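You operate a simulated robot arm through the tools that you are given. There is no shell and no other tool. Be economical: measure what you need, move in short steps, check, and stop when the job is done.

The job below is to be done with a simulated robot arm. You get a single attempt, and the scene is never put back.

TASK
View the orange jar, give it the drops that the window asks for and view it again.
Fine: it must read GOOD; no drop too many, none beside the jar; leave it at the viewer.

Only the result counts: the job must be done as asked and must still hold three seconds after the hand-in. Knocking over, shifting, dropping, spilling or breaking anything else fails it.

THE ROBOT
A 7-joint arm with a two-finger parallel gripper, fixed in place. Base frame: the origin is at the foot of the arm, x ahead of it, y to its left, z up; the work surface is at about z = 0.7. Units: m, rad, N and s.
Its first joint turns from -2.897 to 2.897 rad. Payload 4.4 kg.
Tool frame: the origin (TCP) lies between the finger pads and is the grasp point; the fingertips stand 0.023 m ahead of it; z points along the fingers, y is the line along which they close. Largest opening 0.094 m; finger width 0.038, thickness 0.01; the body of the gripper, 0.054 by 0.096 m, starts 0.039 m behind the TCP.
Orientation is that of the tool frame in the base frame, as a unit quaternion [w, x, y, z]. With the fingers straight down and closing along the base's y, the tool's x points along the base's -x, its y along +y and its z along -z.

THE INTERFACE
- The arm moves only by the tool drive_tool. Its argument "plan" is a list of rows, each a list of 7 numbers: the shift along the base's x, y, z in cm, then the turn, a rotation vector about the base's x, y, z in rad, then the finger opening in cm, from 0 to 9.4. In form: [[tx, ty, tz, ax, ay, az, hand], ...]. A call has 1 to 12 rows; each row shifts and turns the commanded pose from where the row before left it. A row lasts 0.2 s, in which the tool goes at most 0.05 m and 0.15 rad; a call with a longer step from one row to the next is refused whole, and so is a gripper value outside its range. A pose out of reach is approached as far as the arm can. The call stops where the force on the tool passes 40 N (or 10 N more than at its start, if that is more) or the arm is blocked; 0.2 s more then pass. The fingers move at their own pace (about 0.072 m/s each) and stop on an object; they squeeze with about 45 N. The grip force told is the motor's: it shows also when the fingers shut on nothing. Time passes only in rows, and 0.2 s behind the last, so rows that do not move let the fingers close. The reply holds the time, the measured pose of the TCP, the force on the tool along the base axes, the opening and the grip force, in the units named above and with some noise, with the torque about the TCP (base axes, N m) and any sound that the robot's microphone picked up.
- Cameras (640 x 400 px; columns grow to the right, rows downward): "scene" is fixed at [0.3996, -0.6482, 1.4324]; the picture's right is [0.84, -0.55, 0.00], its down [-0.22, -0.33, -0.92] and it looks along [0.50, 0.77, -0.40] (base axes); focal length 329 px, centre (320, 200). "wrist" rides on the gripper at [0.086, 0.016, -0.074] in the tool frame; the picture's right is [-0.18, 0.98, 0.00], its down [-0.58, -0.11, -0.81] and it looks along [-0.79, -0.15, 0.59] (tool axes); focal length 243 px, centre (320, 200). There is no depth. A picture from a camera that has moved, and an enlarged one, comes with that camera's place and axes in the base frame and with its lens.
- get_image(camera): a new picture of that camera. The clock stands still meanwhile.
- enlarge(camera, box): a new picture of the part [left, top, right, bottom] of that camera's present view, enlarged. The clock stands still meanwhile.
- finish_job(): hands the job in; it is judged then, once.

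Go step by step. Nothing tells you positions but the pictures and the camera data: compare them with the known pose of the tool, close in by small moves and look again before you grip or let go. The budget is 120 turns and 64 pictures, counting those below and the enlarged ones. Unless the task says otherwise, let go and move clear before handing in, and close with one line.

The tools are called after "Request:" as name(argument=value, ...) on one line, values as JSON. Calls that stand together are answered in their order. drive_tool: Moves the arm, as the interface text tells. Its arguments: {"type":"object","properties":{"plan":{"type":"array","items":{"type":"array","items":{"type":"number"}}}},"required":["plan"]} The other tools are called the same way: get_image (camera) takes a picture; enlarge (camera, box) takes an enlarged picture of a part of a camera's view; finish_job () hands the job in.

At the start:

```text
t: 0.0
eef_pos: [0.809, 0.2212, 1.2564]
ee_rot: [0.0, 0.0, 1.0, 0.0]
contact_force: [-0.5, 0.5, 0.6]
wrist_torque: [-0.01, 0.04, 0.0]
grip_width: 0.0941
finger_force: 0.1
```

scene: 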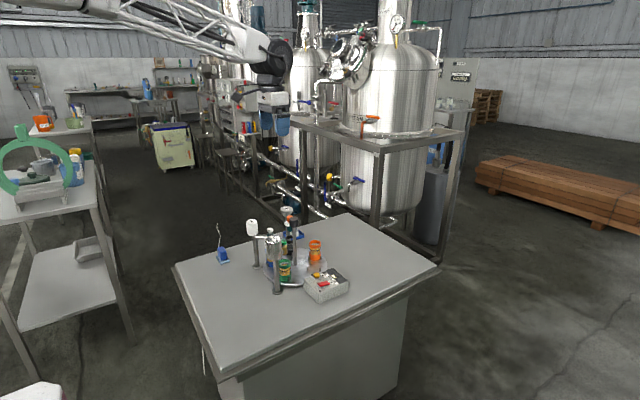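
wrist: 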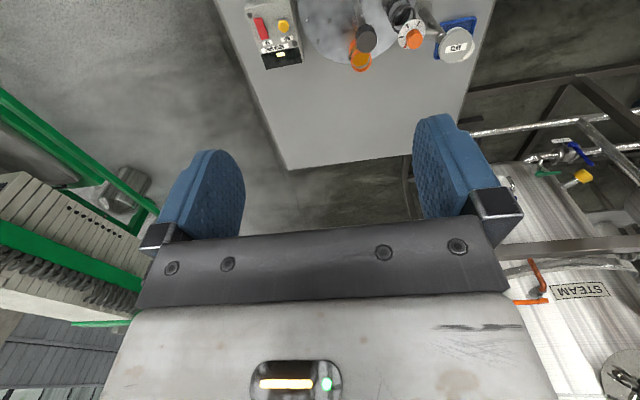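

I see a small table with a cluster of lab objects (jars, a stand, a box with red/yellow buttons). I take a closer look at the cluster first.

Request:
enlarge(camera="scene", box=[200, 190, 370, 310])

Request:
enlarge(camera="wrist", box=[220, 0, 500, 175])

```text
3.33 times, centred on (285, 250) of scene
camera zoom: at [0.3996, -0.6482, 1.4324], right [0.84, -0.55, 0.0], down [-0.22, -0.33, -0.92], along [0.5, 0.77, -0.4], focal length 1097 px, centre (437, 33)
```

zoom: 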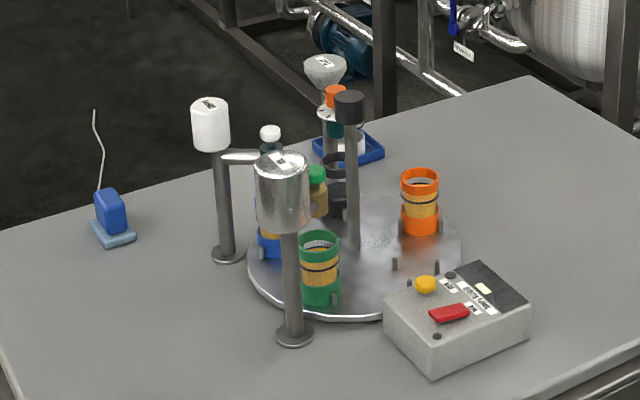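

```text
2.29 times, centred on (360, 88) of wrist
camera zoom: at [0.7247, 0.2382, 1.3318], right [0.18, 0.98, 0.0], down [0.58, -0.11, 0.81], along [0.79, -0.15, -0.59], focal length 555 px, centre (229, 457)
```

zoom: 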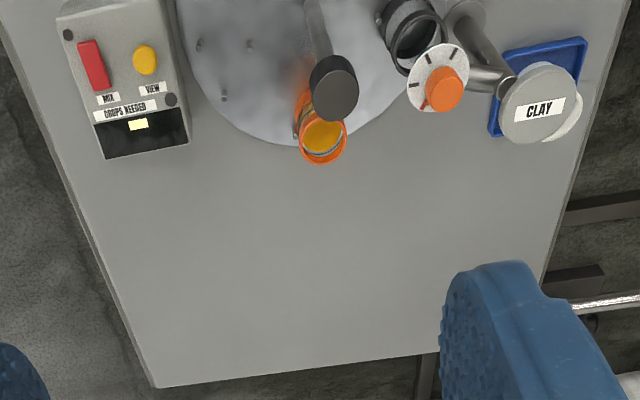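

I see a turntable with three jars (orange, green, blue), dispenser towers, a dial with an orange knob, a console with MIX/VIEW and a "DROPS NEEDED" window. I back off for a good oblique view with the wrist camera.

Request:
drive_tool(plan=[[-3.8, 1, -1.8, 0, 0, 0, 9.4], [-3.8, 1, -1.8, 0, 0, 0, 9.4], [-3.8, 1, -1.8, 0, 0, 0, 9.4], [-3.8, 1, -1.8, 0, 0, 0, 9.4], [-3.8, 1, -1.8, 0, 0, 0, 9.4], [-3.8, 1, -1.8, 0, 0, 0, 9.4], [-3.8, 1, -1.8, 0, 0, 0, 9.4], [-3.8, 1, -1.8, 0, 0, 0, 9.4], [-3.8, 1, -1.8, 0, 0, 0, 9.4], [-3.8, 1, -1.8, 0, 0, 0, 9.4]])

Request:
get_image(camera="wrist")

```text
t: 2.2
eef_pos: [0.4309, 0.3206, 1.0795]
ee_rot: [0.001, 0.001, 1.0, 0.0]
contact_force: [-0.8, 0.2, 0.6]
wrist_torque: [0.01, -0.04, -0.01]
grip_width: 0.0941
finger_force: 0.1
```

```text
59 pictures are left
camera wrist: at [0.3449, 0.3379, 1.153], right [0.18, 0.98, 0.0], down [0.58, -0.11, 0.81], along [0.79, -0.15, -0.59], focal length 243 px, centre (320, 200)
```

wrist: 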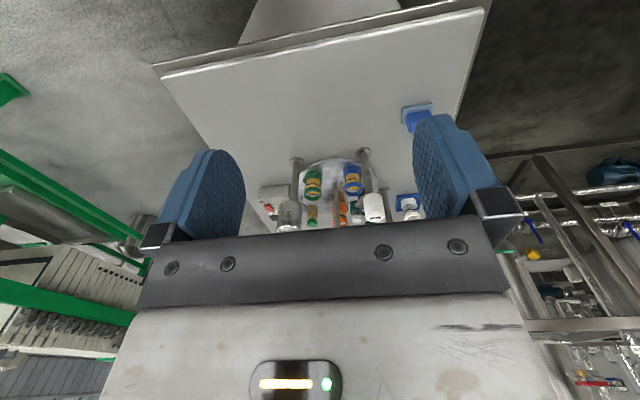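

The wrist view is inverted (farther is lower). I move forward to centre the cluster in the upper part of the view.

Request:
drive_tool(plan=[[3.5, -1, 0.7, 0, 0, 0, 9.4], [3.5, -1, 0.7, 0, 0, 0, 9.4], [3.5, -1, 0.7, 0, 0, 0, 9.4], [3.5, -1, 0.7, 0, 0, 0, 9.4], [3.5, -1, 0.7, 0, 0, 0, 9.4]])

Request:
enlarge(camera="wrist", box=[200, 0, 500, 220])

```text
t: 3.4
eef_pos: [0.6053, 0.2708, 1.1115]
ee_rot: [0.0, 0.0, 1.0, 0.0]
contact_force: [-0.2, -0.2, 0.1]
wrist_torque: [0.02, 0.02, -0.04]
grip_width: 0.094
finger_force: 0.1
```

```text
1.82 times, centred on (350, 110) of wrist
camera zoom: at [0.5202, 0.2884, 1.1872], right [0.18, 0.98, 0.0], down [0.58, -0.11, 0.81], along [0.79, -0.15, -0.59], focal length 441 px, centre (266, 364)
```

zoom: 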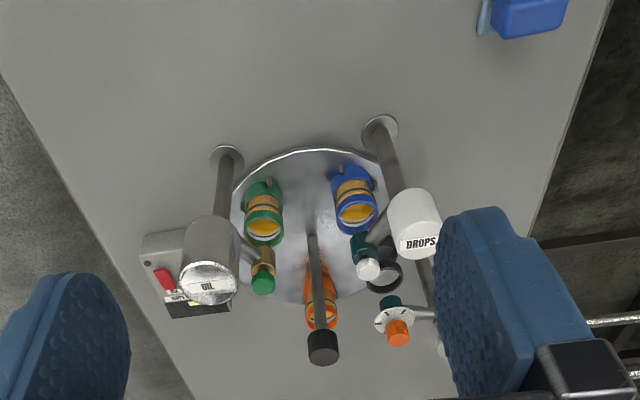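

Labels visible: OIL, DROPS, CLAY, each with an arm and a nozzle over the turntable. I go higher and forward for a top view.

Request:
drive_tool(plan=[[3.5, 0, 1, 0, 0, 0, 9.4], [3.5, 0, 1, 0, 0, 0, 9.4], [3, 0, 1, 0, 0, 0, 9.4]])

Request:
enlarge(camera="wrist", box=[220, 0, 480, 170])

Request:
enlarge(camera="scene", box=[245, 200, 335, 275])

Request:
enlarge(camera="scene", box=[270, 235, 360, 305])

```text
t: 4.2
eef_pos: [0.7058, 0.2722, 1.1432]
ee_rot: [0.0, 0.0, 1.0, 0.001]
contact_force: [-1.3, 0.3, -0.2]
wrist_torque: [-0.01, -0.01, 0.01]
grip_width: 0.0939
finger_force: 0.0
```

```text
2.35 times, centred on (350, 85) of wrist
camera zoom: at [0.6208, 0.2886, 1.2183], right [0.18, 0.98, 0.0], down [0.58, -0.11, 0.81], along [0.79, -0.15, -0.59], focal length 571 px, centre (249, 471)
```

zoom: 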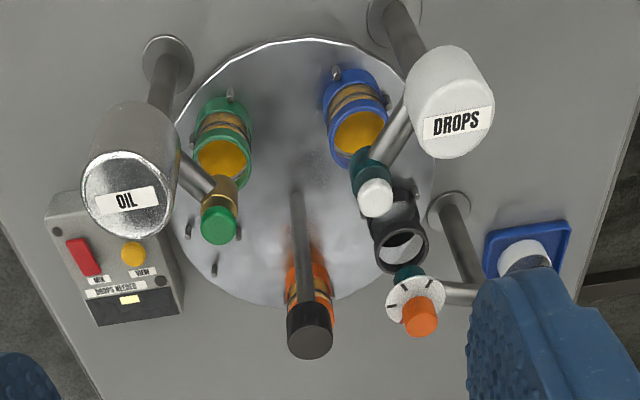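

```text
5.33 times, centred on (290, 238) of scene
camera zoom: at [0.3996, -0.6482, 1.4324], right [0.84, -0.55, 0.0], down [-0.22, -0.33, -0.92], along [0.5, 0.77, -0.4], focal length 1755 px, centre (480, 0)
```

zoom: 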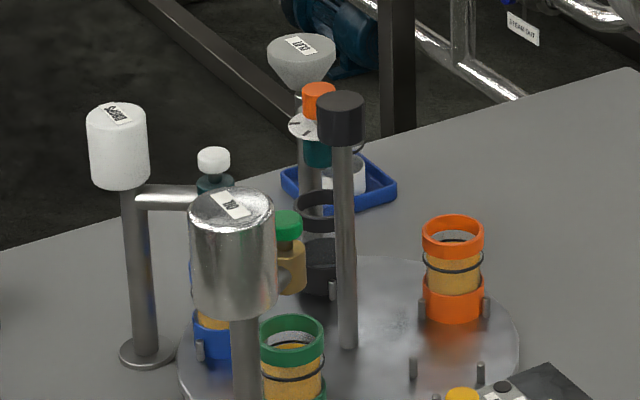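

```text
5.71 times, centred on (315, 270) of scene
camera zoom: at [0.3996, -0.6482, 1.4324], right [0.84, -0.55, 0.0], down [-0.22, -0.33, -0.92], along [0.5, 0.77, -0.4], focal length 1880 px, centre (349, -200)
```

zoom: 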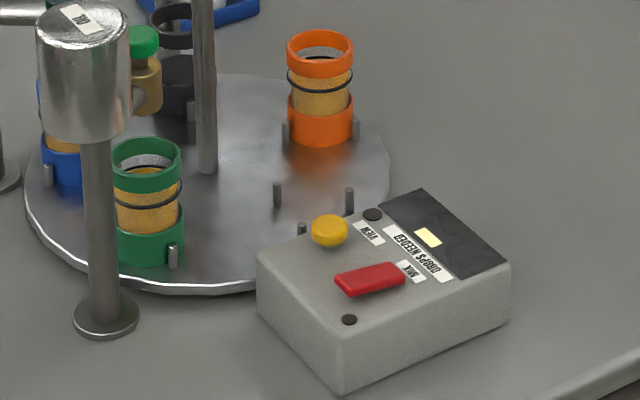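

Five stations at 72° steps: clay, drops and oil nozzles stand over three, the empty one is by the console. I zoom in on the black item and the console to tell where the viewer is.

Request:
enlarge(camera="wrist", box=[330, 40, 420, 160])

Request:
enlarge(camera="wrist", box=[235, 70, 325, 150])

```text
3.33 times, centred on (375, 100) of wrist
camera zoom: at [0.6208, 0.2886, 1.2183], right [0.18, 0.98, 0.0], down [0.58, -0.11, 0.81], along [0.79, -0.15, -0.59], focal length 809 px, centre (137, 533)
```

zoom: 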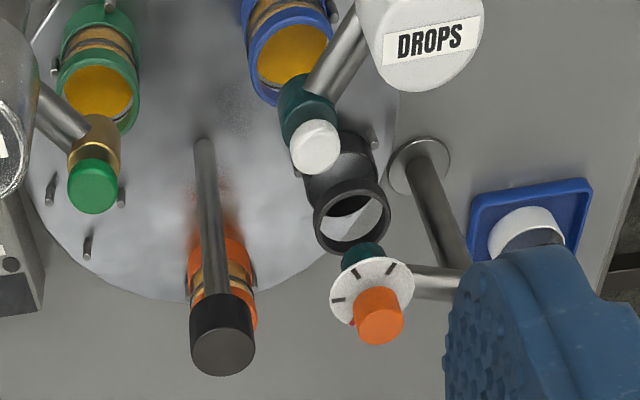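

```text
5.00 times, centred on (280, 110) of wrist
camera zoom: at [0.6208, 0.2886, 1.2183], right [0.18, 0.98, 0.0], down [0.58, -0.11, 0.81], along [0.79, -0.15, -0.59], focal length 1213 px, centre (520, 650)
```

zoom: 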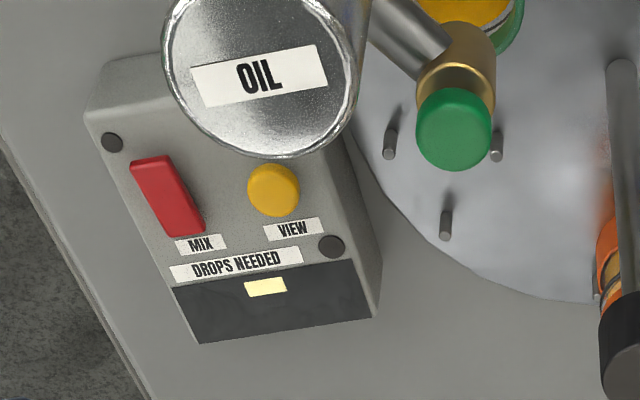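

The empty pegged station next to the console looks like the viewer, and the central post with the black knob is likely the turntable's handle. I move above the knob.

Request:
drive_tool(plan=[[4.4, 0, -2, 0, 0, 0, 9.4], [4.4, 0, -3, 0, 0, 0, 9.4], [4.4, 0, -3, 0, 0, 0, 9.4], [4.4, 0, -3, 0, 0, 0, 7], [0, 0, -3.8, 0, 0, 0, 7], [0, 0, 0, 0, 0, 0, 7]])

Request:
get_image(camera="wrist")

Request:
enlarge(camera="scene", box=[240, 190, 350, 270])

```text
refused: row 2 steps farther than a row can; nothing moved
```

```text
52 pictures are left
camera wrist: at [0.6208, 0.2886, 1.2183], right [0.18, 0.98, 0.0], down [0.58, -0.11, 0.81], along [0.79, -0.15, -0.59], focal length 243 px, centre (320, 200)
```

wrist: 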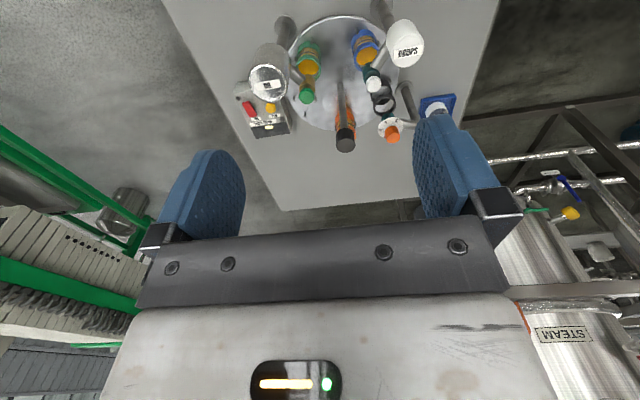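

```text
5.00 times, centred on (295, 230) of scene
camera zoom: at [0.3996, -0.6482, 1.4324], right [0.84, -0.55, 0.0], down [-0.22, -0.33, -0.92], along [0.5, 0.77, -0.4], focal length 1645 px, centre (445, 50)
```

zoom: 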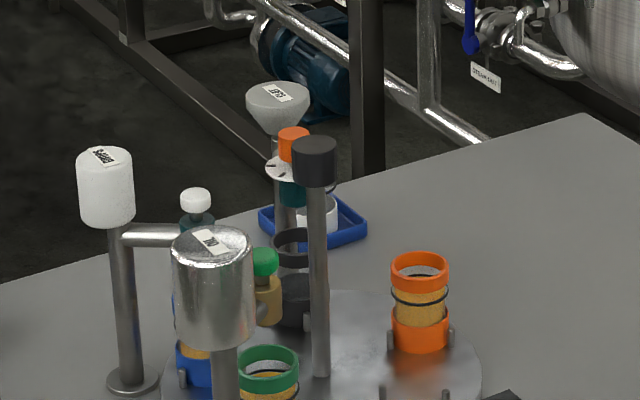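

A step was too long; I resend with shorter steps.

Request:
drive_tool(plan=[[3.5, 0, -2.5, 0, 0, 0, 7], [3.5, 0, -2.5, 0, 0, 0, 7], [3.5, 0, -2.5, 0, 0, 0, 7], [3.5, 0, -2.5, 0, 0, 0, 7], [3.5, 0, -2.5, 0, 0, 0, 7], [0, 0, -2.5, 0, 0, 0, 7], [0, 0, 0, 0, 0, 0, 7]])

Request:
get_image(camera="wrist")

Request:
enlarge(camera="scene", box=[240, 190, 350, 270])

```text
t: 5.8
eef_pos: [0.8819, 0.2707, 0.9915]
ee_rot: [0.0, 0.0, 1.0, 0.0]
contact_force: [-0.5, -0.6, -0.7]
wrist_torque: [0.0, -0.01, 0.0]
grip_width: 0.07
finger_force: 0.1
```

```text
50 pictures are left
camera wrist: at [0.7959, 0.2883, 1.0665], right [0.18, 0.98, 0.0], down [0.58, -0.11, 0.81], along [0.79, -0.15, -0.59], focal length 243 px, centre (320, 200)
```

wrist: 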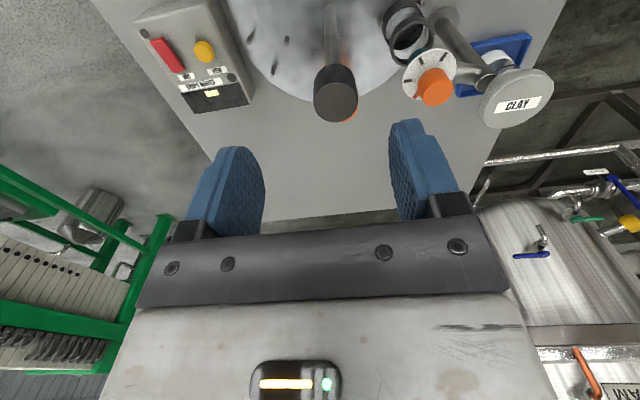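

```text
5.00 times, centred on (295, 230) of scene
camera zoom: at [0.3996, -0.6482, 1.4324], right [0.84, -0.55, 0.0], down [-0.22, -0.33, -0.92], along [0.5, 0.77, -0.4], focal length 1645 px, centre (445, 50)
```

zoom: 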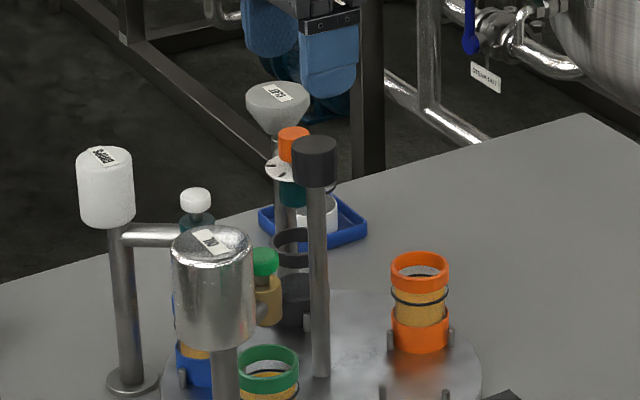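

The knob sits near (0.884, 0.281). I shift over it and descend.

Request:
drive_tool(plan=[[0.2, 1, -2, 0, 0, 0, 7], [0, 0, -2.5, 0, 0, 0, 7], [0, 0, -2.2, 0, 0, 0, 7], [0, 0, -1.7, 0, 0, 0, 7], [0, 0, 0, 0, 0, 0, 7]])

Request:
enlarge(camera="scene", box=[240, 190, 350, 270])

Request:
get_image(camera="wrist")

```text
t: 7.0
eef_pos: [0.8825, 0.2799, 0.9086]
ee_rot: [0.0, -0.001, 1.0, 0.0]
contact_force: [-0.7, -1.0, 1.2]
wrist_torque: [0.0, 0.0, 0.0]
grip_width: 0.0699
finger_force: 0.1
```

```text
5.00 times, centred on (295, 230) of scene
camera zoom: at [0.3996, -0.6482, 1.4324], right [0.84, -0.55, 0.0], down [-0.22, -0.33, -0.92], along [0.5, 0.77, -0.4], focal length 1645 px, centre (445, 50)
```

zoom: 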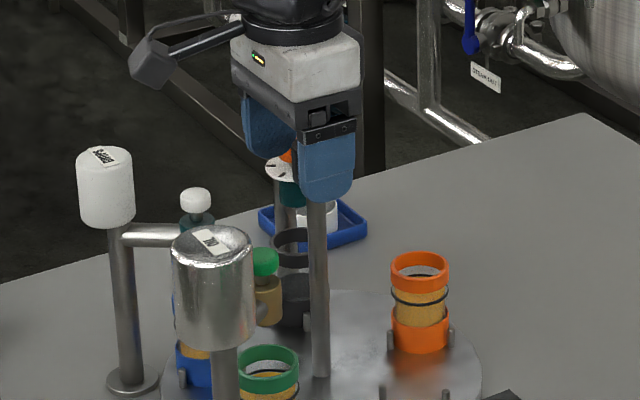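

```text
47 pictures are left
camera wrist: at [0.7967, 0.2978, 0.9828], right [0.18, 0.98, 0.0], down [0.58, -0.11, 0.81], along [0.79, -0.15, -0.59], focal length 243 px, centre (320, 200)
```

wrist: 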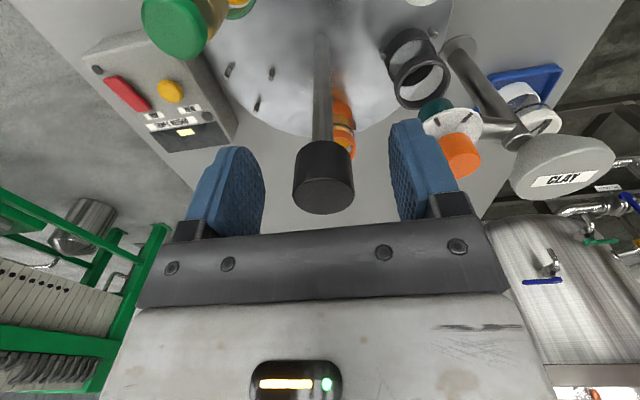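

The knob is centred between the fingers. I close on it and try a small clockwise turn.

Request:
drive_tool(plan=[[0, 0, -0.3, 0, 0, 0, 3.5], [0, 0, 0, 0, 0, 0, 2.5], [0, 0, 0, 0, 0, 0, 2], [0, 0, 0, 0, 0, 0, 2], [0, 0, 0, 0, 0, -0.08, 2], [0, 0, 0, 0, 0, -0.08, 2], [0, 0, 0, 0, 0, 0, 2]])

Request:
enlarge(camera="scene", box=[240, 220, 360, 310])

```text
t: 8.6
eef_pos: [0.8823, 0.2819, 0.9056]
ee_rot: [0.0, 0.08, 0.997, 0.0]
contact_force: [12.0, 22.9, -9.2]
wrist_torque: [0.29, 0.26, 0.3]
grip_width: 0.0309
finger_force: 44.9
```

```text
4.44 times, centred on (300, 265) of scene
camera zoom: at [0.3996, -0.6482, 1.4324], right [0.84, -0.55, 0.0], down [-0.22, -0.33, -0.92], along [0.5, 0.77, -0.4], focal length 1462 px, centre (409, -89)
```

zoom: 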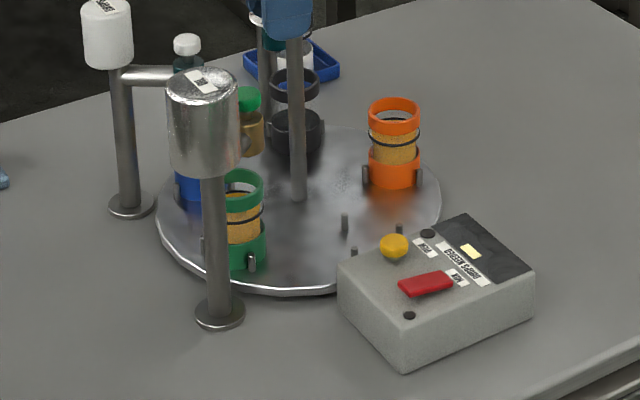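

The plate turns with the knob. I relieve the sideways force and keep turning.

Request:
drive_tool(plan=[[0.1, 0.25, 0, 0, 0, 0, 2], [0, 0, 0, 0, 0, -0.1, 2], [0, 0, 0, 0, 0, -0.1, 2], [0, 0, 0, 0, 0, -0.1, 2], [0, 0, 0, 0, 0, -0.1, 2], [0, 0, 0, 0, 0, 0, 2]])

```text
t: 9.7
eef_pos: [0.8835, 0.2853, 0.9044]
ee_rot: [0.001, 0.236, 0.972, 0.0]
contact_force: [10.4, 11.2, -7.1]
wrist_torque: [-0.12, 0.43, 0.22]
grip_width: 0.0312
finger_force: 44.5
stopped in row 5: the force on the tool passed its limit at 46 N (the readings are from after the stop); the commanded pose is now the measured one
```

About 0.48 rad so far, with a force stop, perhaps from slight misalignment. I correct a little and continue more gently.

Request:
drive_tool(plan=[[0.1, 0.1, 0.0, 0, 0, 0, 2], [0, 0, 0, 0, 0, -0.05, 2], [0, 0, 0, 0, 0, -0.05, 2], [0, 0, 0, 0, 0, -0.05, 2], [0, 0, 0, 0, 0, 0, 2]])

Request:
enlarge(camera="scene", box=[240, 220, 360, 310])

```text
t: 10.9
eef_pos: [0.885, 0.287, 0.9053]
ee_rot: [0.001, 0.307, 0.952, 0.0]
contact_force: [14.5, 31.8, -16.7]
wrist_torque: [0.15, 0.74, 0.46]
grip_width: 0.0312
finger_force: 45.1
```

```text
4.44 times, centred on (300, 265) of scene
camera zoom: at [0.3996, -0.6482, 1.4324], right [0.84, -0.55, 0.0], down [-0.22, -0.33, -0.92], along [0.5, 0.77, -0.4], focal length 1462 px, centre (409, -89)
```

zoom: 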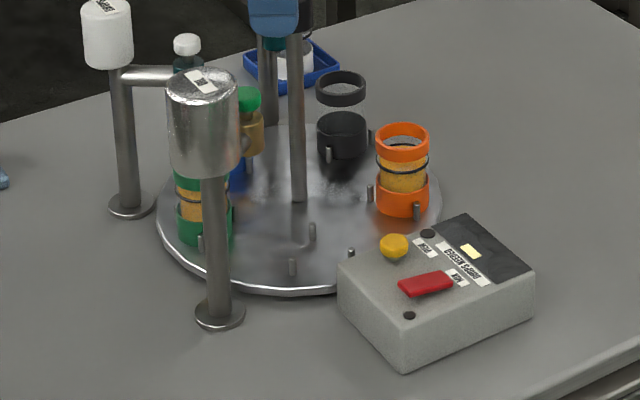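

The plate turns well; the orange jar is halfway to the viewer. The side force suggests my TCP is off the knob's axis, so I open and look to re-centre.

Request:
drive_tool(plan=[[0, 0, 0, 0, 0, 0, 6], [0, 0, 0, 0, 0, 0, 6], [0, 0, 0, 0, 0, 0, 6]])

Request:
get_image(camera="wrist")

```text
t: 11.7
eef_pos: [0.8856, 0.2863, 0.9061]
ee_rot: [0.001, 0.307, 0.952, 0.001]
contact_force: [0.0, 0.1, -0.1]
wrist_torque: [0.03, 0.0, -0.01]
grip_width: 0.0601
finger_force: 0.1
```

```text
44 pictures are left
camera wrist: at [0.8248, 0.3507, 0.9803], right [0.72, 0.69, 0.0], down [0.41, -0.43, 0.81], along [0.56, -0.58, -0.59], focal length 243 px, centre (320, 200)
```

wrist: 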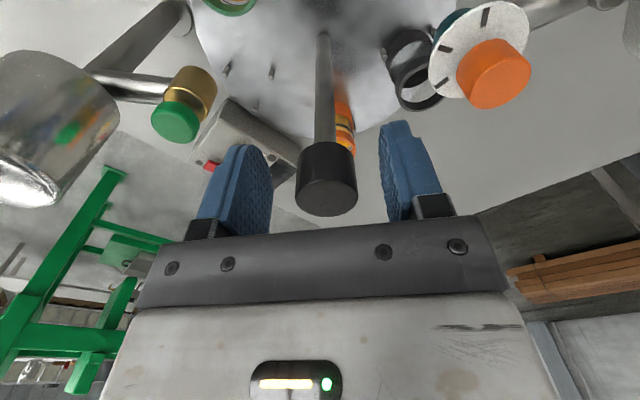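

Triangulating from both views, the knob's axis is at about (0.898, 0.281) with the top at z≈0.90 — I gripped it off-centre. I move over, a bit lower, and check.

Request:
drive_tool(plan=[[0.6, -0.25, 0, 0, 0, 0, 6], [0.6, -0.25, -0.4, 0, 0, 0, 6], [0, 0, -0.4, 0, 0, 0, 6], [0, 0, 0, 0, 0, 0, 6]])

Request:
get_image(camera="wrist")

Request:
enlarge(camera="scene", box=[260, 190, 330, 240])

```text
t: 12.7
eef_pos: [0.8964, 0.2804, 0.8985]
ee_rot: [0.001, 0.307, 0.952, 0.0]
contact_force: [0.7, -0.2, 0.0]
wrist_torque: [0.01, -0.01, 0.0]
grip_width: 0.0602
finger_force: 0.1
```

```text
43 pictures are left
camera wrist: at [0.8369, 0.3458, 0.9721], right [0.72, 0.69, 0.0], down [0.41, -0.43, 0.81], along [0.56, -0.58, -0.59], focal length 243 px, centre (320, 200)
```

wrist: 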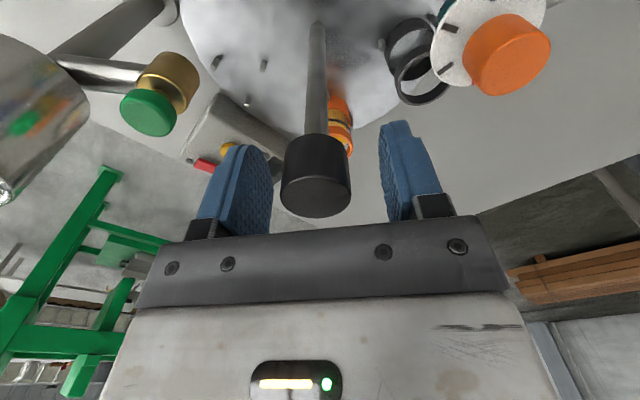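

```text
8.00 times, centred on (295, 215) of scene
camera zoom: at [0.3996, -0.6482, 1.4324], right [0.84, -0.55, 0.0], down [-0.22, -0.33, -0.92], along [0.5, 0.77, -0.4], focal length 2632 px, centre (520, 80)
```

zoom: 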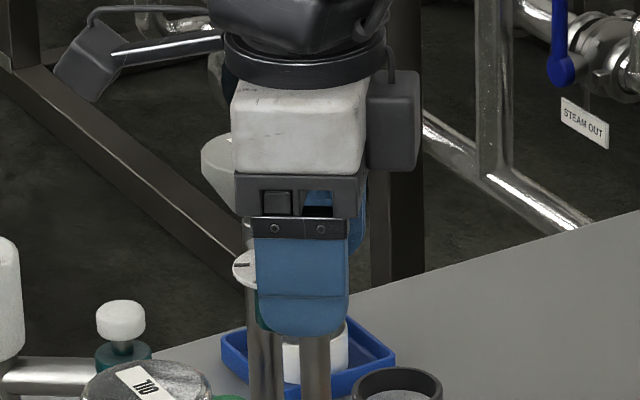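

Close enough now; I nudge a few mm and grip again, then read the force.

Request:
drive_tool(plan=[[0.2, -0.15, 0, 0, 0, 0, 5], [0, 0, 0, 0, 0, 0, 2], [0, 0, 0, 0, 0, 0, 2], [0, 0, 0, 0, 0, 0, 2], [0, 0, 0, 0, 0, 0, 2]])

```text
t: 13.9
eef_pos: [0.898, 0.2785, 0.8964]
ee_rot: [0.001, 0.307, 0.952, 0.0]
contact_force: [-21.1, -21.7, 6.7]
wrist_torque: [-0.08, 0.56, 0.14]
grip_width: 0.0334
finger_force: 15.1
```

Request:
drive_tool(plan=[[-0.12, -0.13, 0, 0, 0, 0, 2], [0, 0, 0, 0, 0, 0, 2], [0, 0, 0, 0, 0, 0, 2]])

```text
t: 14.7
eef_pos: [0.8978, 0.2786, 0.8967]
ee_rot: [0.001, 0.307, 0.952, 0.0]
contact_force: [-12.3, -11.5, 0.9]
wrist_torque: [-0.26, 0.18, 0.01]
grip_width: 0.0308
finger_force: 45.2
```

Request:
drive_tool(plan=[[-0.07, -0.07, 0, 0, 0, 0, 2], [0, 0, 0, 0, 0, -0.08, 2], [0, 0, 0, 0, 0, -0.08, 2], [0, 0, 0, 0, 0, 0, 2]])

```text
t: 15.7
eef_pos: [0.8964, 0.2791, 0.8977]
ee_rot: [0.002, 0.383, 0.924, 0.0]
contact_force: [19.4, -3.1, -8.5]
wrist_torque: [-0.88, -0.47, -0.09]
grip_width: 0.0309
finger_force: 45.1
```

Request:
drive_tool(plan=[[0.1, 0, 0, 0, 0, 0, 2], [0, 0, 0, 0, 0, -0.08, 2], [0.03, 0, 0, 0, 0, -0.08, 2], [0.03, 0, 0, 0, 0, -0.08, 2], [0, 0, 0, 0, 0, -0.08, 2], [0, 0, 0, 0, 0, 0, 2]])

Request:
enlarge(camera="scene", box=[240, 220, 360, 310])

```text
t: 16.6
eef_pos: [0.8959, 0.2782, 0.8969]
ee_rot: [-0.001, 0.46, 0.888, -0.001]
contact_force: [-10.4, 0.3, 6.3]
wrist_torque: [-0.26, -0.05, 0.05]
grip_width: 0.0311
finger_force: 44.9
stopped in row 4: the force on the tool passed its limit at 43 N (the readings are from after the stop); the commanded pose is now the measured one
```

```text
4.44 times, centred on (300, 265) of scene
camera zoom: at [0.3996, -0.6482, 1.4324], right [0.84, -0.55, 0.0], down [-0.22, -0.33, -0.92], along [0.5, 0.77, -0.4], focal length 1462 px, centre (409, -89)
```

zoom: 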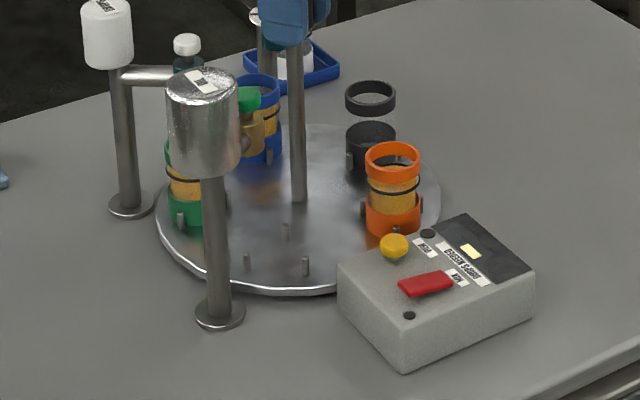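

Good progress (~55°). About 17° more.

Request:
drive_tool(plan=[[0, 0, 0, 0, 0, -0.07, 2], [0, 0, 0, 0, 0, -0.07, 2], [0, 0, 0, 0, 0, -0.07, 2], [0, 0, 0, 0, 0, -0.07, 2], [0, 0, 0, 0, 0, 0, 2]])

Request:
enlarge(camera="scene", box=[240, 220, 360, 310])

```text
t: 17.4
eef_pos: [0.8958, 0.2784, 0.8972]
ee_rot: [0.0, 0.557, 0.831, -0.002]
contact_force: [-10.6, -0.3, 6.4]
wrist_torque: [0.16, 0.03, 0.06]
grip_width: 0.0307
finger_force: 45.3
stopped in row 4: the force on the tool passed its limit at 41 N (the readings are from after the stop); the commanded pose is now the measured one
```

```text
4.44 times, centred on (300, 265) of scene
camera zoom: at [0.3996, -0.6482, 1.4324], right [0.84, -0.55, 0.0], down [-0.22, -0.33, -0.92], along [0.5, 0.77, -0.4], focal length 1462 px, centre (409, -89)
```

zoom: 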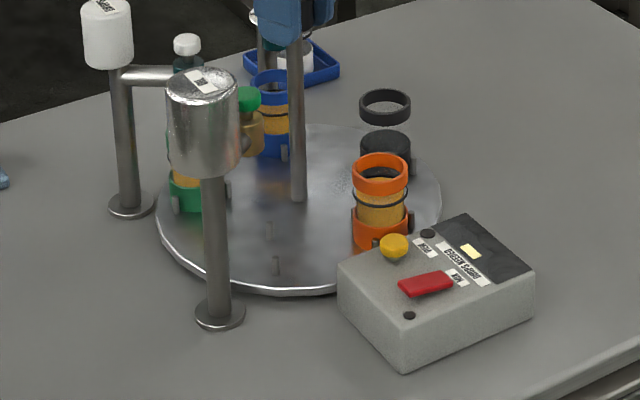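

Nearly at the station; comparing with the starting picture, about 0.05 rad is left.

Request:
drive_tool(plan=[[0, 0, 0, 0, 0, -0.03, 2], [0, 0, 0, 0, 0, -0.02, 2], [0, 0, 0, 0, 0, 0, 2]])

Request:
enlarge(camera="scene", box=[240, 220, 360, 310])

```text
t: 18.2
eef_pos: [0.8956, 0.2772, 0.8972]
ee_rot: [0.0, 0.578, 0.816, -0.001]
contact_force: [-25.7, -11.6, 16.0]
wrist_torque: [0.0, -0.03, 0.03]
grip_width: 0.0309
finger_force: 45.5
```

```text
4.44 times, centred on (300, 265) of scene
camera zoom: at [0.3996, -0.6482, 1.4324], right [0.84, -0.55, 0.0], down [-0.22, -0.33, -0.92], along [0.5, 0.77, -0.4], focal length 1462 px, centre (409, -89)
```

zoom: 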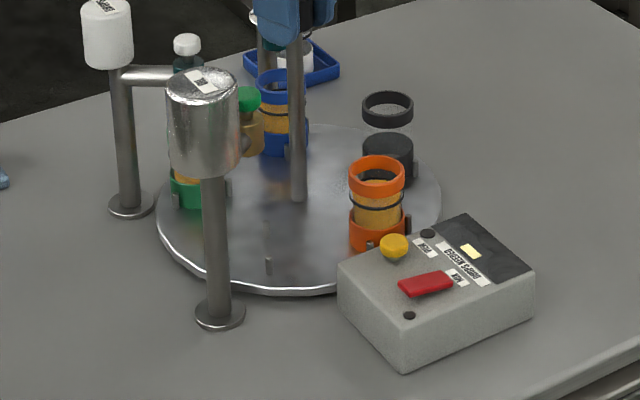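

The jar is at the console station. I release, rise, and turn the hand while moving above the VIEW button, which I place at about (0.898, 0.127, 0.749).

Request:
drive_tool(plan=[[0, 0, 0, 0, 0, 0, 6], [0, 0, 0, 0, 0, 0, 6], [0, 0, 2.5, 0, 0, 0, 6], [0, 0, 4, 0, 0, 0, 6], [0, 0, 2, 0, 0, 0.14, 5], [0, 0, 0, 0, 0, 0.14, 3], [0, -2, 0, 0, 0, 0.14, 0], [0, -2, 0, 0, 0, 0.14, 0], [0, -2, 0, 0, 0, 0.14, 0], [0, -2, 0, 0, 0, 0.14, 0], [0, -2, 0, 0, 0, 0.14, 0], [0, -2, 0, 0, 0, 0.14, 0]])

Request:
drive_tool(plan=[[0, -2, 0, 0, 0, 0.14, 0], [0, -1, 0, 0, 0, 0.14, 0], [0, 0, 0, 0, 0, 0.14, 0], [0, 0, 0, 0, 0, 0.14, 0], [0, 0, 0, 0, 0, 0.14, 0], [0, 0, 0, 0, 0, 0.14, 0], [0, 0, 0, 0, 0, 0.14, 0], [0, 0, -3, 0, 0, 0, 0], [0, 0, -3, 0, 0, 0, 0], [0, 0, -3, 0, 0, 0, 0]])

Request:
get_image(camera="wrist")

Request:
enlarge(camera="scene", box=[240, 220, 360, 310])

```text
t: 20.9
eef_pos: [0.895, 0.1577, 0.9804]
ee_rot: [0.0, 0.055, 0.998, 0.0]
contact_force: [-0.9, -0.2, -0.7]
wrist_torque: [0.01, -0.01, 0.0]
grip_width: 0.0001
finger_force: 41.8
```

```text
t: 23.1
eef_pos: [0.8955, 0.1264, 0.8918]
ee_rot: [0.001, -0.42, 0.907, 0.0]
contact_force: [-0.1, 0.8, 0.5]
wrist_torque: [0.02, 0.0, 0.06]
grip_width: 0.0
finger_force: 42.4
```

```text
38 pictures are left
camera wrist: at [0.8284, 0.0722, 0.9664], right [-0.63, 0.78, 0.0], down [0.46, 0.37, 0.81], along [0.63, 0.51, -0.59], focal length 243 px, centre (320, 200)
```

wrist: 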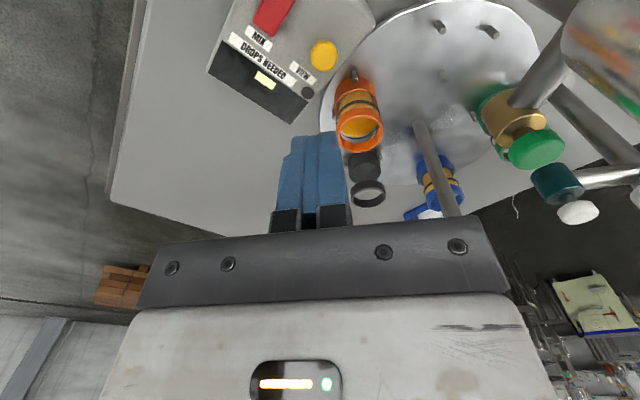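

```text
4.44 times, centred on (300, 265) of scene
camera zoom: at [0.3996, -0.6482, 1.4324], right [0.84, -0.55, 0.0], down [-0.22, -0.33, -0.92], along [0.5, 0.77, -0.4], focal length 1462 px, centre (409, -89)
```

zoom: 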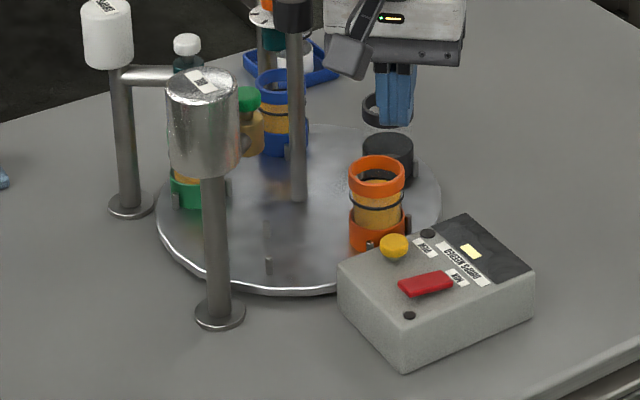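

The plate stayed put. VIEW is at about (0.8985, 0.131); I descend over it.

Request:
drive_tool(plan=[[0.3, 0.4, -3, 0, 0, 0, 0], [0, 0, -3, 0, 0, 0, 0], [0, 0, -2, 0, 0, 0, 0], [0, 0, -1, 0, 0, 0, 0], [0, 0, 0, 0, 0, 0, 0]])

Request:
get_image(camera="wrist")

Request:
enlarge(camera="scene", box=[280, 220, 360, 290])

```text
t: 24.2
eef_pos: [0.8997, 0.1315, 0.8021]
ee_rot: [0.0, -0.42, 0.907, -0.001]
contact_force: [0.8, 0.8, 0.3]
wrist_torque: [0.04, 0.02, -0.02]
grip_width: 0.0002
finger_force: 42.0
```

```text
36 pictures are left
camera wrist: at [0.8323, 0.0768, 0.8768], right [-0.63, 0.78, 0.0], down [0.46, 0.37, 0.81], along [0.63, 0.51, -0.59], focal length 243 px, centre (320, 200)
```

wrist: 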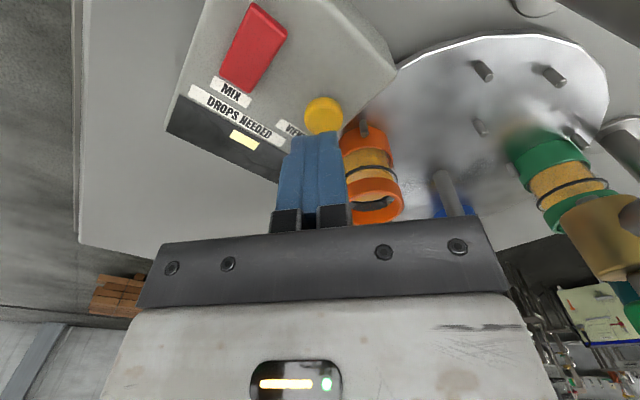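

```text
5.71 times, centred on (320, 255) of scene
camera zoom: at [0.3996, -0.6482, 1.4324], right [0.84, -0.55, 0.0], down [-0.22, -0.33, -0.92], along [0.5, 0.77, -0.4], focal length 1880 px, centre (320, -114)
```

zoom: 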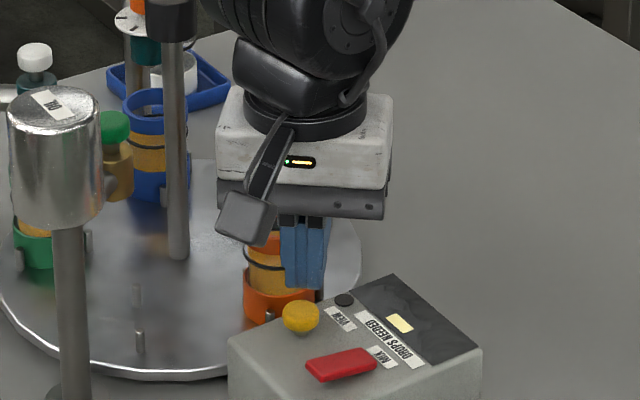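

The fingertips are right over the button (top ≈ z 0.757). I press slowly.

Request:
drive_tool(plan=[[-0.4, 0, -0.5, 0, 0, 0, 0], [0, 0, -0.5, 0, 0, 0, 0], [0, 0, -0.5, 0, 0, 0, 0], [0, 0, -0.3, 0, 0, 0, 0], [0, 0, -0.3, 0, 0, 0, 0], [0, 0, -0.3, 0, 0, 0, 0]])

```text
t: 25.6
eef_pos: [0.8953, 0.1308, 0.779]
ee_rot: [0.0, -0.421, 0.907, -0.001]
contact_force: [-1.5, 0.5, 3.2]
wrist_torque: [-0.02, -0.02, -0.03]
grip_width: 0.0001
finger_force: 42.5
heard: click
```

A click was heard. I check the window.

Request:
enlarge(camera="scene", box=[310, 250, 360, 290])

Request:
get_image(camera="wrist")

```text
10.00 times, centred on (335, 270) of scene
camera zoom: at [0.3996, -0.6482, 1.4324], right [0.84, -0.55, 0.0], down [-0.22, -0.33, -0.92], along [0.5, 0.77, -0.4], focal length 3290 px, centre (170, -500)
```

zoom: 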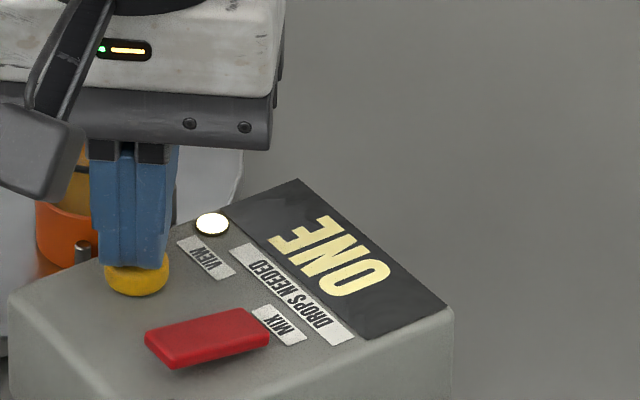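

```text
33 pictures are left
camera wrist: at [0.8282, 0.077, 0.8534], right [-0.63, 0.78, 0.0], down [0.46, 0.37, 0.81], along [0.63, 0.51, -0.59], focal length 243 px, centre (320, 200)
```

wrist: 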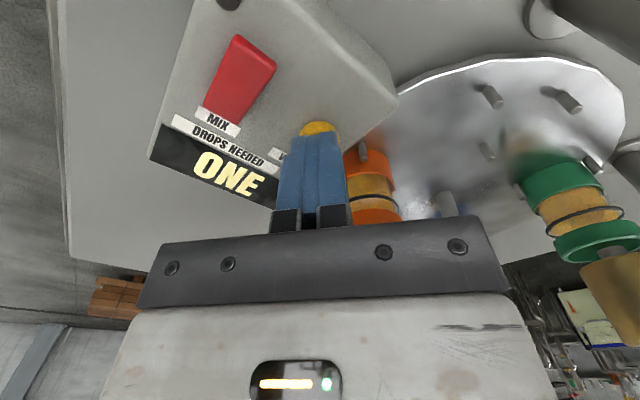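

The window says ONE. Next I raise, go back to the knob with the hand turned so that one long clockwise sweep (144°) takes the orange jar to the DROPS nozzle.

Request:
drive_tool(plan=[[0, 0, 3, 0, 0, 0, 0], [0, 0, 4.5, 0, 0, 0, 0], [0, 0, 4.5, 0, 0, 0, 0], [0, 0, 4.5, 0, 0, 0, 0], [0, 0, 4, 0, 0, 0.1, 0], [0, 3.7, 0, 0, 0, 0.1, 2], [0, 3.7, 0, 0, 0, 0.1, 6], [0, 3.7, 0, 0, 0, 0.05, 6], [-0.15, 3.8, 0, 0, 0, 0, 6], [0, 0, -3, 0, 0, 0, 6], [0, 0, 0, 0, 0, 0, 6]])

Request:
get_image(camera="wrist")

Request:
enlarge(camera="scene", box=[240, 190, 360, 280])

```text
t: 28.1
eef_pos: [0.8934, 0.2806, 0.9527]
ee_rot: [0.0, -0.572, 0.82, -0.001]
contact_force: [-0.7, -0.2, -0.4]
wrist_torque: [-0.04, -0.02, -0.04]
grip_width: 0.0599
finger_force: 0.0
```

```text
32 pictures are left
camera wrist: at [0.85, 0.2064, 1.0272], right [-0.86, 0.51, 0.0], down [0.3, 0.51, 0.81], along [0.41, 0.69, -0.59], focal length 243 px, centre (320, 200)
```

wrist: 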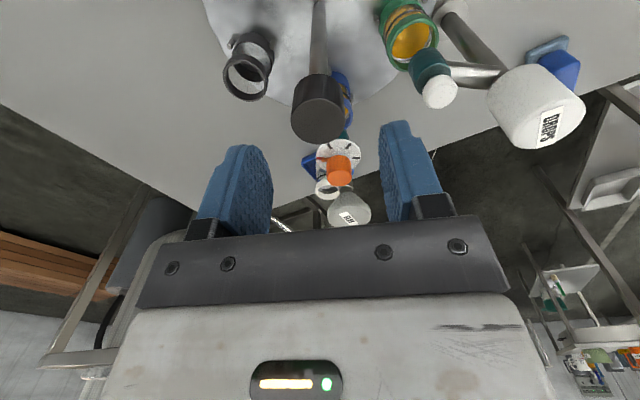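

```text
4.44 times, centred on (300, 235) of scene
camera zoom: at [0.3996, -0.6482, 1.4324], right [0.84, -0.55, 0.0], down [-0.22, -0.33, -0.92], along [0.5, 0.77, -0.4], focal length 1462 px, centre (409, 44)
```

zoom: 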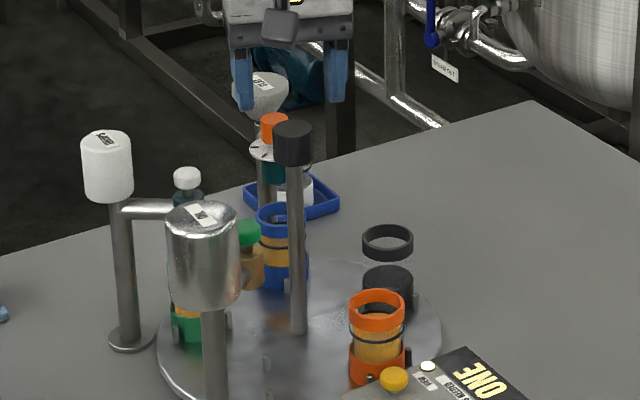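

Knob is centred between the fingers. I descend, grip, and read the force.

Request:
drive_tool(plan=[[0.05, 0.05, -2.5, 0, 0, 0, 6], [0, 0, -2, 0, 0, 0, 6], [0, 0, -1, 0, 0, 0, 6], [0, 0, 0, 0, 0, 0, 3.5], [0, 0, 0, 0, 0, 0, 2], [0, 0, 0, 0, 0, 0, 2], [0, 0, 0, 0, 0, 0, 2]])

```text
t: 29.6
eef_pos: [0.8956, 0.28, 0.898]
ee_rot: [0.001, -0.572, 0.821, -0.001]
contact_force: [37.7, -5.6, -10.8]
wrist_torque: [0.54, 0.08, 0.06]
grip_width: 0.0316
finger_force: 45.0
```

Request:
drive_tool(plan=[[0.15, -0.03, 0, 0, 0, 0, 2], [0, 0, 0, 0, 0, 0, 2]])

```text
t: 30.2
eef_pos: [0.8959, 0.2806, 0.8974]
ee_rot: [0.0, -0.572, 0.82, 0.0]
contact_force: [0.0, -6.1, 1.7]
wrist_torque: [0.46, 0.5, 0.0]
grip_width: 0.0315
finger_force: 44.9
```

Balanced now. Begin the clockwise sweep.

Request:
drive_tool(plan=[[0, 0, 0, 0, 0, -0.08, 2], [0, 0, 0, 0, 0, -0.08, 2], [0, 0, 0, 0, 0, -0.08, 2], [0, 0, 0, 0, 0, -0.08, 2], [0, 0, 0, 0, 0, -0.08, 2], [0, 0, 0, 0, 0, -0.08, 2], [0, 0, 0, 0, 0, -0.08, 2], [0, 0, 0, 0, 0, -0.08, 2]])

```text
t: 32.0
eef_pos: [0.8945, 0.2813, 0.8978]
ee_rot: [0.0, -0.286, 0.958, -0.001]
contact_force: [1.0, -1.7, -5.5]
wrist_torque: [0.34, 0.41, 0.76]
grip_width: 0.0317
finger_force: 45.4
```

Request:
drive_tool(plan=[[0, 0, 0, 0, 0, -0.08, 2], [0, 0, 0, 0, 0, -0.08, 2], [0, 0, 0, 0, 0, -0.08, 2], [0, 0, 0, 0, 0, -0.08, 2], [0, 0, 0, 0, 0, -0.08, 2], [0, 0, 0, 0, 0, -0.08, 2], [0, 0, 0, 0, 0, -0.08, 2], [0, 0, 0, 0, 0, -0.08, 2]])

Request:
enlarge(camera="scene", box=[240, 220, 360, 310])

```text
t: 33.9
eef_pos: [0.8963, 0.2791, 0.8986]
ee_rot: [-0.001, 0.031, 1.0, 0.0]
contact_force: [10.0, -26.4, 3.3]
wrist_torque: [0.3, 0.18, 0.62]
grip_width: 0.0318
finger_force: 44.8
```

```text
4.44 times, centred on (300, 265) of scene
camera zoom: at [0.3996, -0.6482, 1.4324], right [0.84, -0.55, 0.0], down [-0.22, -0.33, -0.92], along [0.5, 0.77, -0.4], focal length 1462 px, centre (409, -89)
```

zoom: 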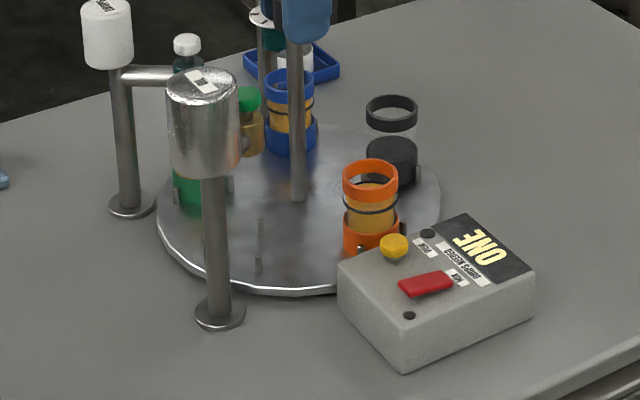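

The grip slipped: the plate turned only a few degrees. My pads hold only the top of the knob; I regrip about 1.2 cm lower and go slower.

Request:
drive_tool(plan=[[0, 0, 0, 0, 0, 0, 6], [0, 0, 0, 0, 0, 0, 6], [0, -0.1, -1.2, 0, 0, 0, 6], [0, 0, 0, 0, 0, 0, 3], [0, 0, 0, 0, 0, 0, 2], [0, 0, 0, 0, 0, 0, 2], [0, 0, 0, 0, 0, -0.04, 2], [0, 0, 0, 0, 0, -0.04, 2], [0, 0, 0, 0, 0, -0.04, 2], [0, 0, 0, 0, 0, -0.04, 2]])

Request:
enlarge(camera="scene", box=[240, 220, 360, 310])

```text
t: 36.0
eef_pos: [0.8969, 0.28, 0.8859]
ee_rot: [0.001, 0.111, 0.994, -0.001]
contact_force: [-0.1, 1.0, 2.2]
wrist_torque: [0.28, 0.0, 0.27]
grip_width: 0.0311
finger_force: 44.9
```

```text
4.44 times, centred on (300, 265) of scene
camera zoom: at [0.3996, -0.6482, 1.4324], right [0.84, -0.55, 0.0], down [-0.22, -0.33, -0.92], along [0.5, 0.77, -0.4], focal length 1462 px, centre (409, -89)
```

zoom: 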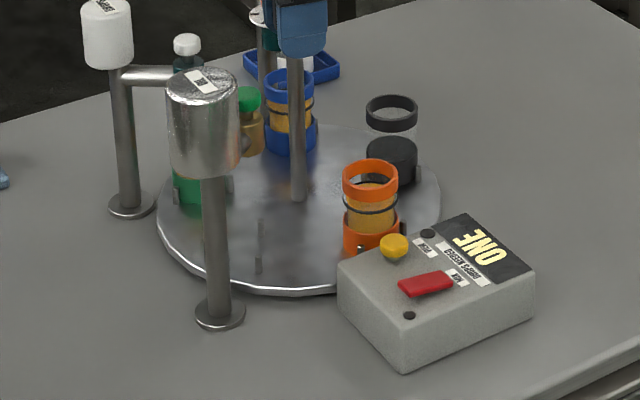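

The plate did not follow, which may be slip or a stop just past the viewer. I test by turning the other way with this grip.

Request:
drive_tool(plan=[[0, 0, 0, 0, 0, 0.05, 2], [0, 0, 0, 0, 0, 0.05, 2], [0, 0, 0, 0, 0, 0.05, 2], [0, 0, 0, 0, 0, 0.05, 2], [0, 0, 0, 0, 0, 0.05, 2], [0, 0, 0, 0, 0, 0.05, 2]])

Request:
enlarge(camera="scene", box=[240, 220, 360, 310])

```text
t: 37.5
eef_pos: [0.8972, 0.2799, 0.8859]
ee_rot: [0.0, -0.04, 0.999, 0.0]
contact_force: [-0.3, 7.6, 2.2]
wrist_torque: [0.17, -0.93, -0.09]
grip_width: 0.0312
finger_force: 45.1
```

```text
4.44 times, centred on (300, 265) of scene
camera zoom: at [0.3996, -0.6482, 1.4324], right [0.84, -0.55, 0.0], down [-0.22, -0.33, -0.92], along [0.5, 0.77, -0.4], focal length 1462 px, centre (409, -89)
```

zoom: 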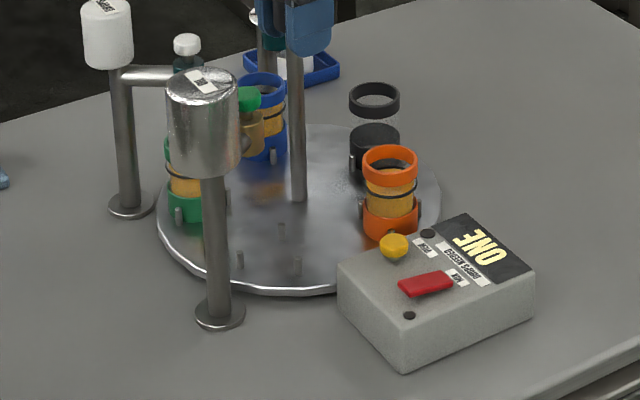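

It turns freely counter-clockwise, so there is a stop just past the viewer clockwise. I go the long way round counter-clockwise.

Request:
drive_tool(plan=[[0, 0, 0, 0, 0, 0.09, 2], [0, 0, 0, 0, 0, 0.09, 2], [0, 0, 0, 0, 0, 0.09, 2], [0, 0, 0, 0, 0, 0.09, 2], [0, 0, 0, 0, 0, 0.09, 2], [0, 0, 0, 0, 0, 0.09, 2], [0, 0, 0, 0, 0, 0.09, 2], [0, 0, 0, 0, 0, 0.09, 2], [0, 0, 0, 0, 0, 0.09, 2], [0, 0, 0, 0, 0, 0.09, 2], [0, 0, 0, 0, 0, 0.09, 2], [0, 0, 0, 0, 0, 0.09, 2]])

```text
t: 40.0
eef_pos: [0.896, 0.2812, 0.8853]
ee_rot: [0.001, -0.535, 0.845, 0.0]
contact_force: [-6.5, 7.0, 2.9]
wrist_torque: [-0.05, 0.1, -0.04]
grip_width: 0.0307
finger_force: 45.0
stopped in row 12: the force on the tool passed its limit at 41 N (the readings are from after the stop); the commanded pose is now the measured one
```

Request:
drive_tool(plan=[[0, 0, 0, 0, 0, 0.09, 2], [0, 0, 0, 0, 0, 0.09, 2], [0, 0, 0, 0, 0, 0.09, 2], [0, 0, 0, 0, 0, 0.09, 2], [0, 0, 0, 0, 0, 0.09, 2], [0, 0, 0, 0, 0, 0.09, 2], [0, 0, 0, 0, 0, 0.09, 2], [0, 0, 0, 0, 0, 0.09, 2]])

Request:
enlarge(camera="scene", box=[240, 220, 360, 310])

```text
t: 41.6
eef_pos: [0.8956, 0.2807, 0.8857]
ee_rot: [0.0, 0.759, -0.651, 0.0]
contact_force: [-9.7, 3.1, 5.5]
wrist_torque: [0.21, 0.03, -0.04]
grip_width: 0.0308
finger_force: 44.8
stopped in row 7: the force on the tool passed its limit at 40 N (the readings are from after the stop); the commanded pose is now the measured one
```

```text
4.44 times, centred on (300, 265) of scene
camera zoom: at [0.3996, -0.6482, 1.4324], right [0.84, -0.55, 0.0], down [-0.22, -0.33, -0.92], along [0.5, 0.77, -0.4], focal length 1462 px, centre (409, -89)
```

zoom: 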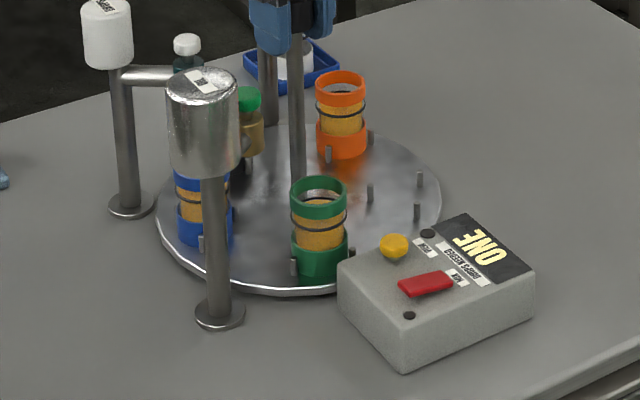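

Good: the orange jar is past the load position. I release, rise, turn the hand back by about 2.3 rad, and regrip.

Request:
drive_tool(plan=[[0, 0, 0, 0, 0, 0, 6], [0, 0, 0, 0, 0, 0, 6], [0, 0, 4, 0, 0, 0, 6], [0, 0, 3, 0, 0, -0.14, 6], [0, 0, 0, 0, 0, -0.14, 6], [0, 0, 0, 0, 0, -0.14, 6], [0, 0, 0, 0, 0, -0.14, 6], [0, 0, 0, 0, 0, -0.14, 6], [0, 0, 0, 0, 0, -0.14, 6], [0, 0, 0, 0, 0, -0.14, 6], [0, 0, 0, 0, 0, -0.14, 6], [0, 0, 0, 0, 0, -0.14, 6]])

Request:
drive_tool(plan=[[0, 0, 0, 0, 0, -0.14, 6], [0, 0, 0, 0, 0, -0.14, 6], [0, 0, 0, 0, 0, -0.14, 6], [0, 0, 0, 0, 0, -0.14, 6], [0, 0, 0, 0, 0, -0.14, 6], [0, 0, 0, 0, 0, -0.14, 6], [0, 0, 0, 0, 0, -0.14, 6], [0, 0, 0, 0, 0, 0, 6]])

```text
t: 44.2
eef_pos: [0.8961, 0.2804, 0.9549]
ee_rot: [0.0, -0.229, 0.973, 0.0]
contact_force: [-0.2, -0.6, 0.5]
wrist_torque: [0.03, 0.0, 0.04]
grip_width: 0.0602
finger_force: 0.0
```

```text
t: 46.0
eef_pos: [0.8956, 0.2799, 0.9557]
ee_rot: [-0.001, 0.256, 0.967, 0.0]
contact_force: [0.2, 0.4, 0.2]
wrist_torque: [0.02, 0.0, 0.03]
grip_width: 0.0599
finger_force: 0.1
```

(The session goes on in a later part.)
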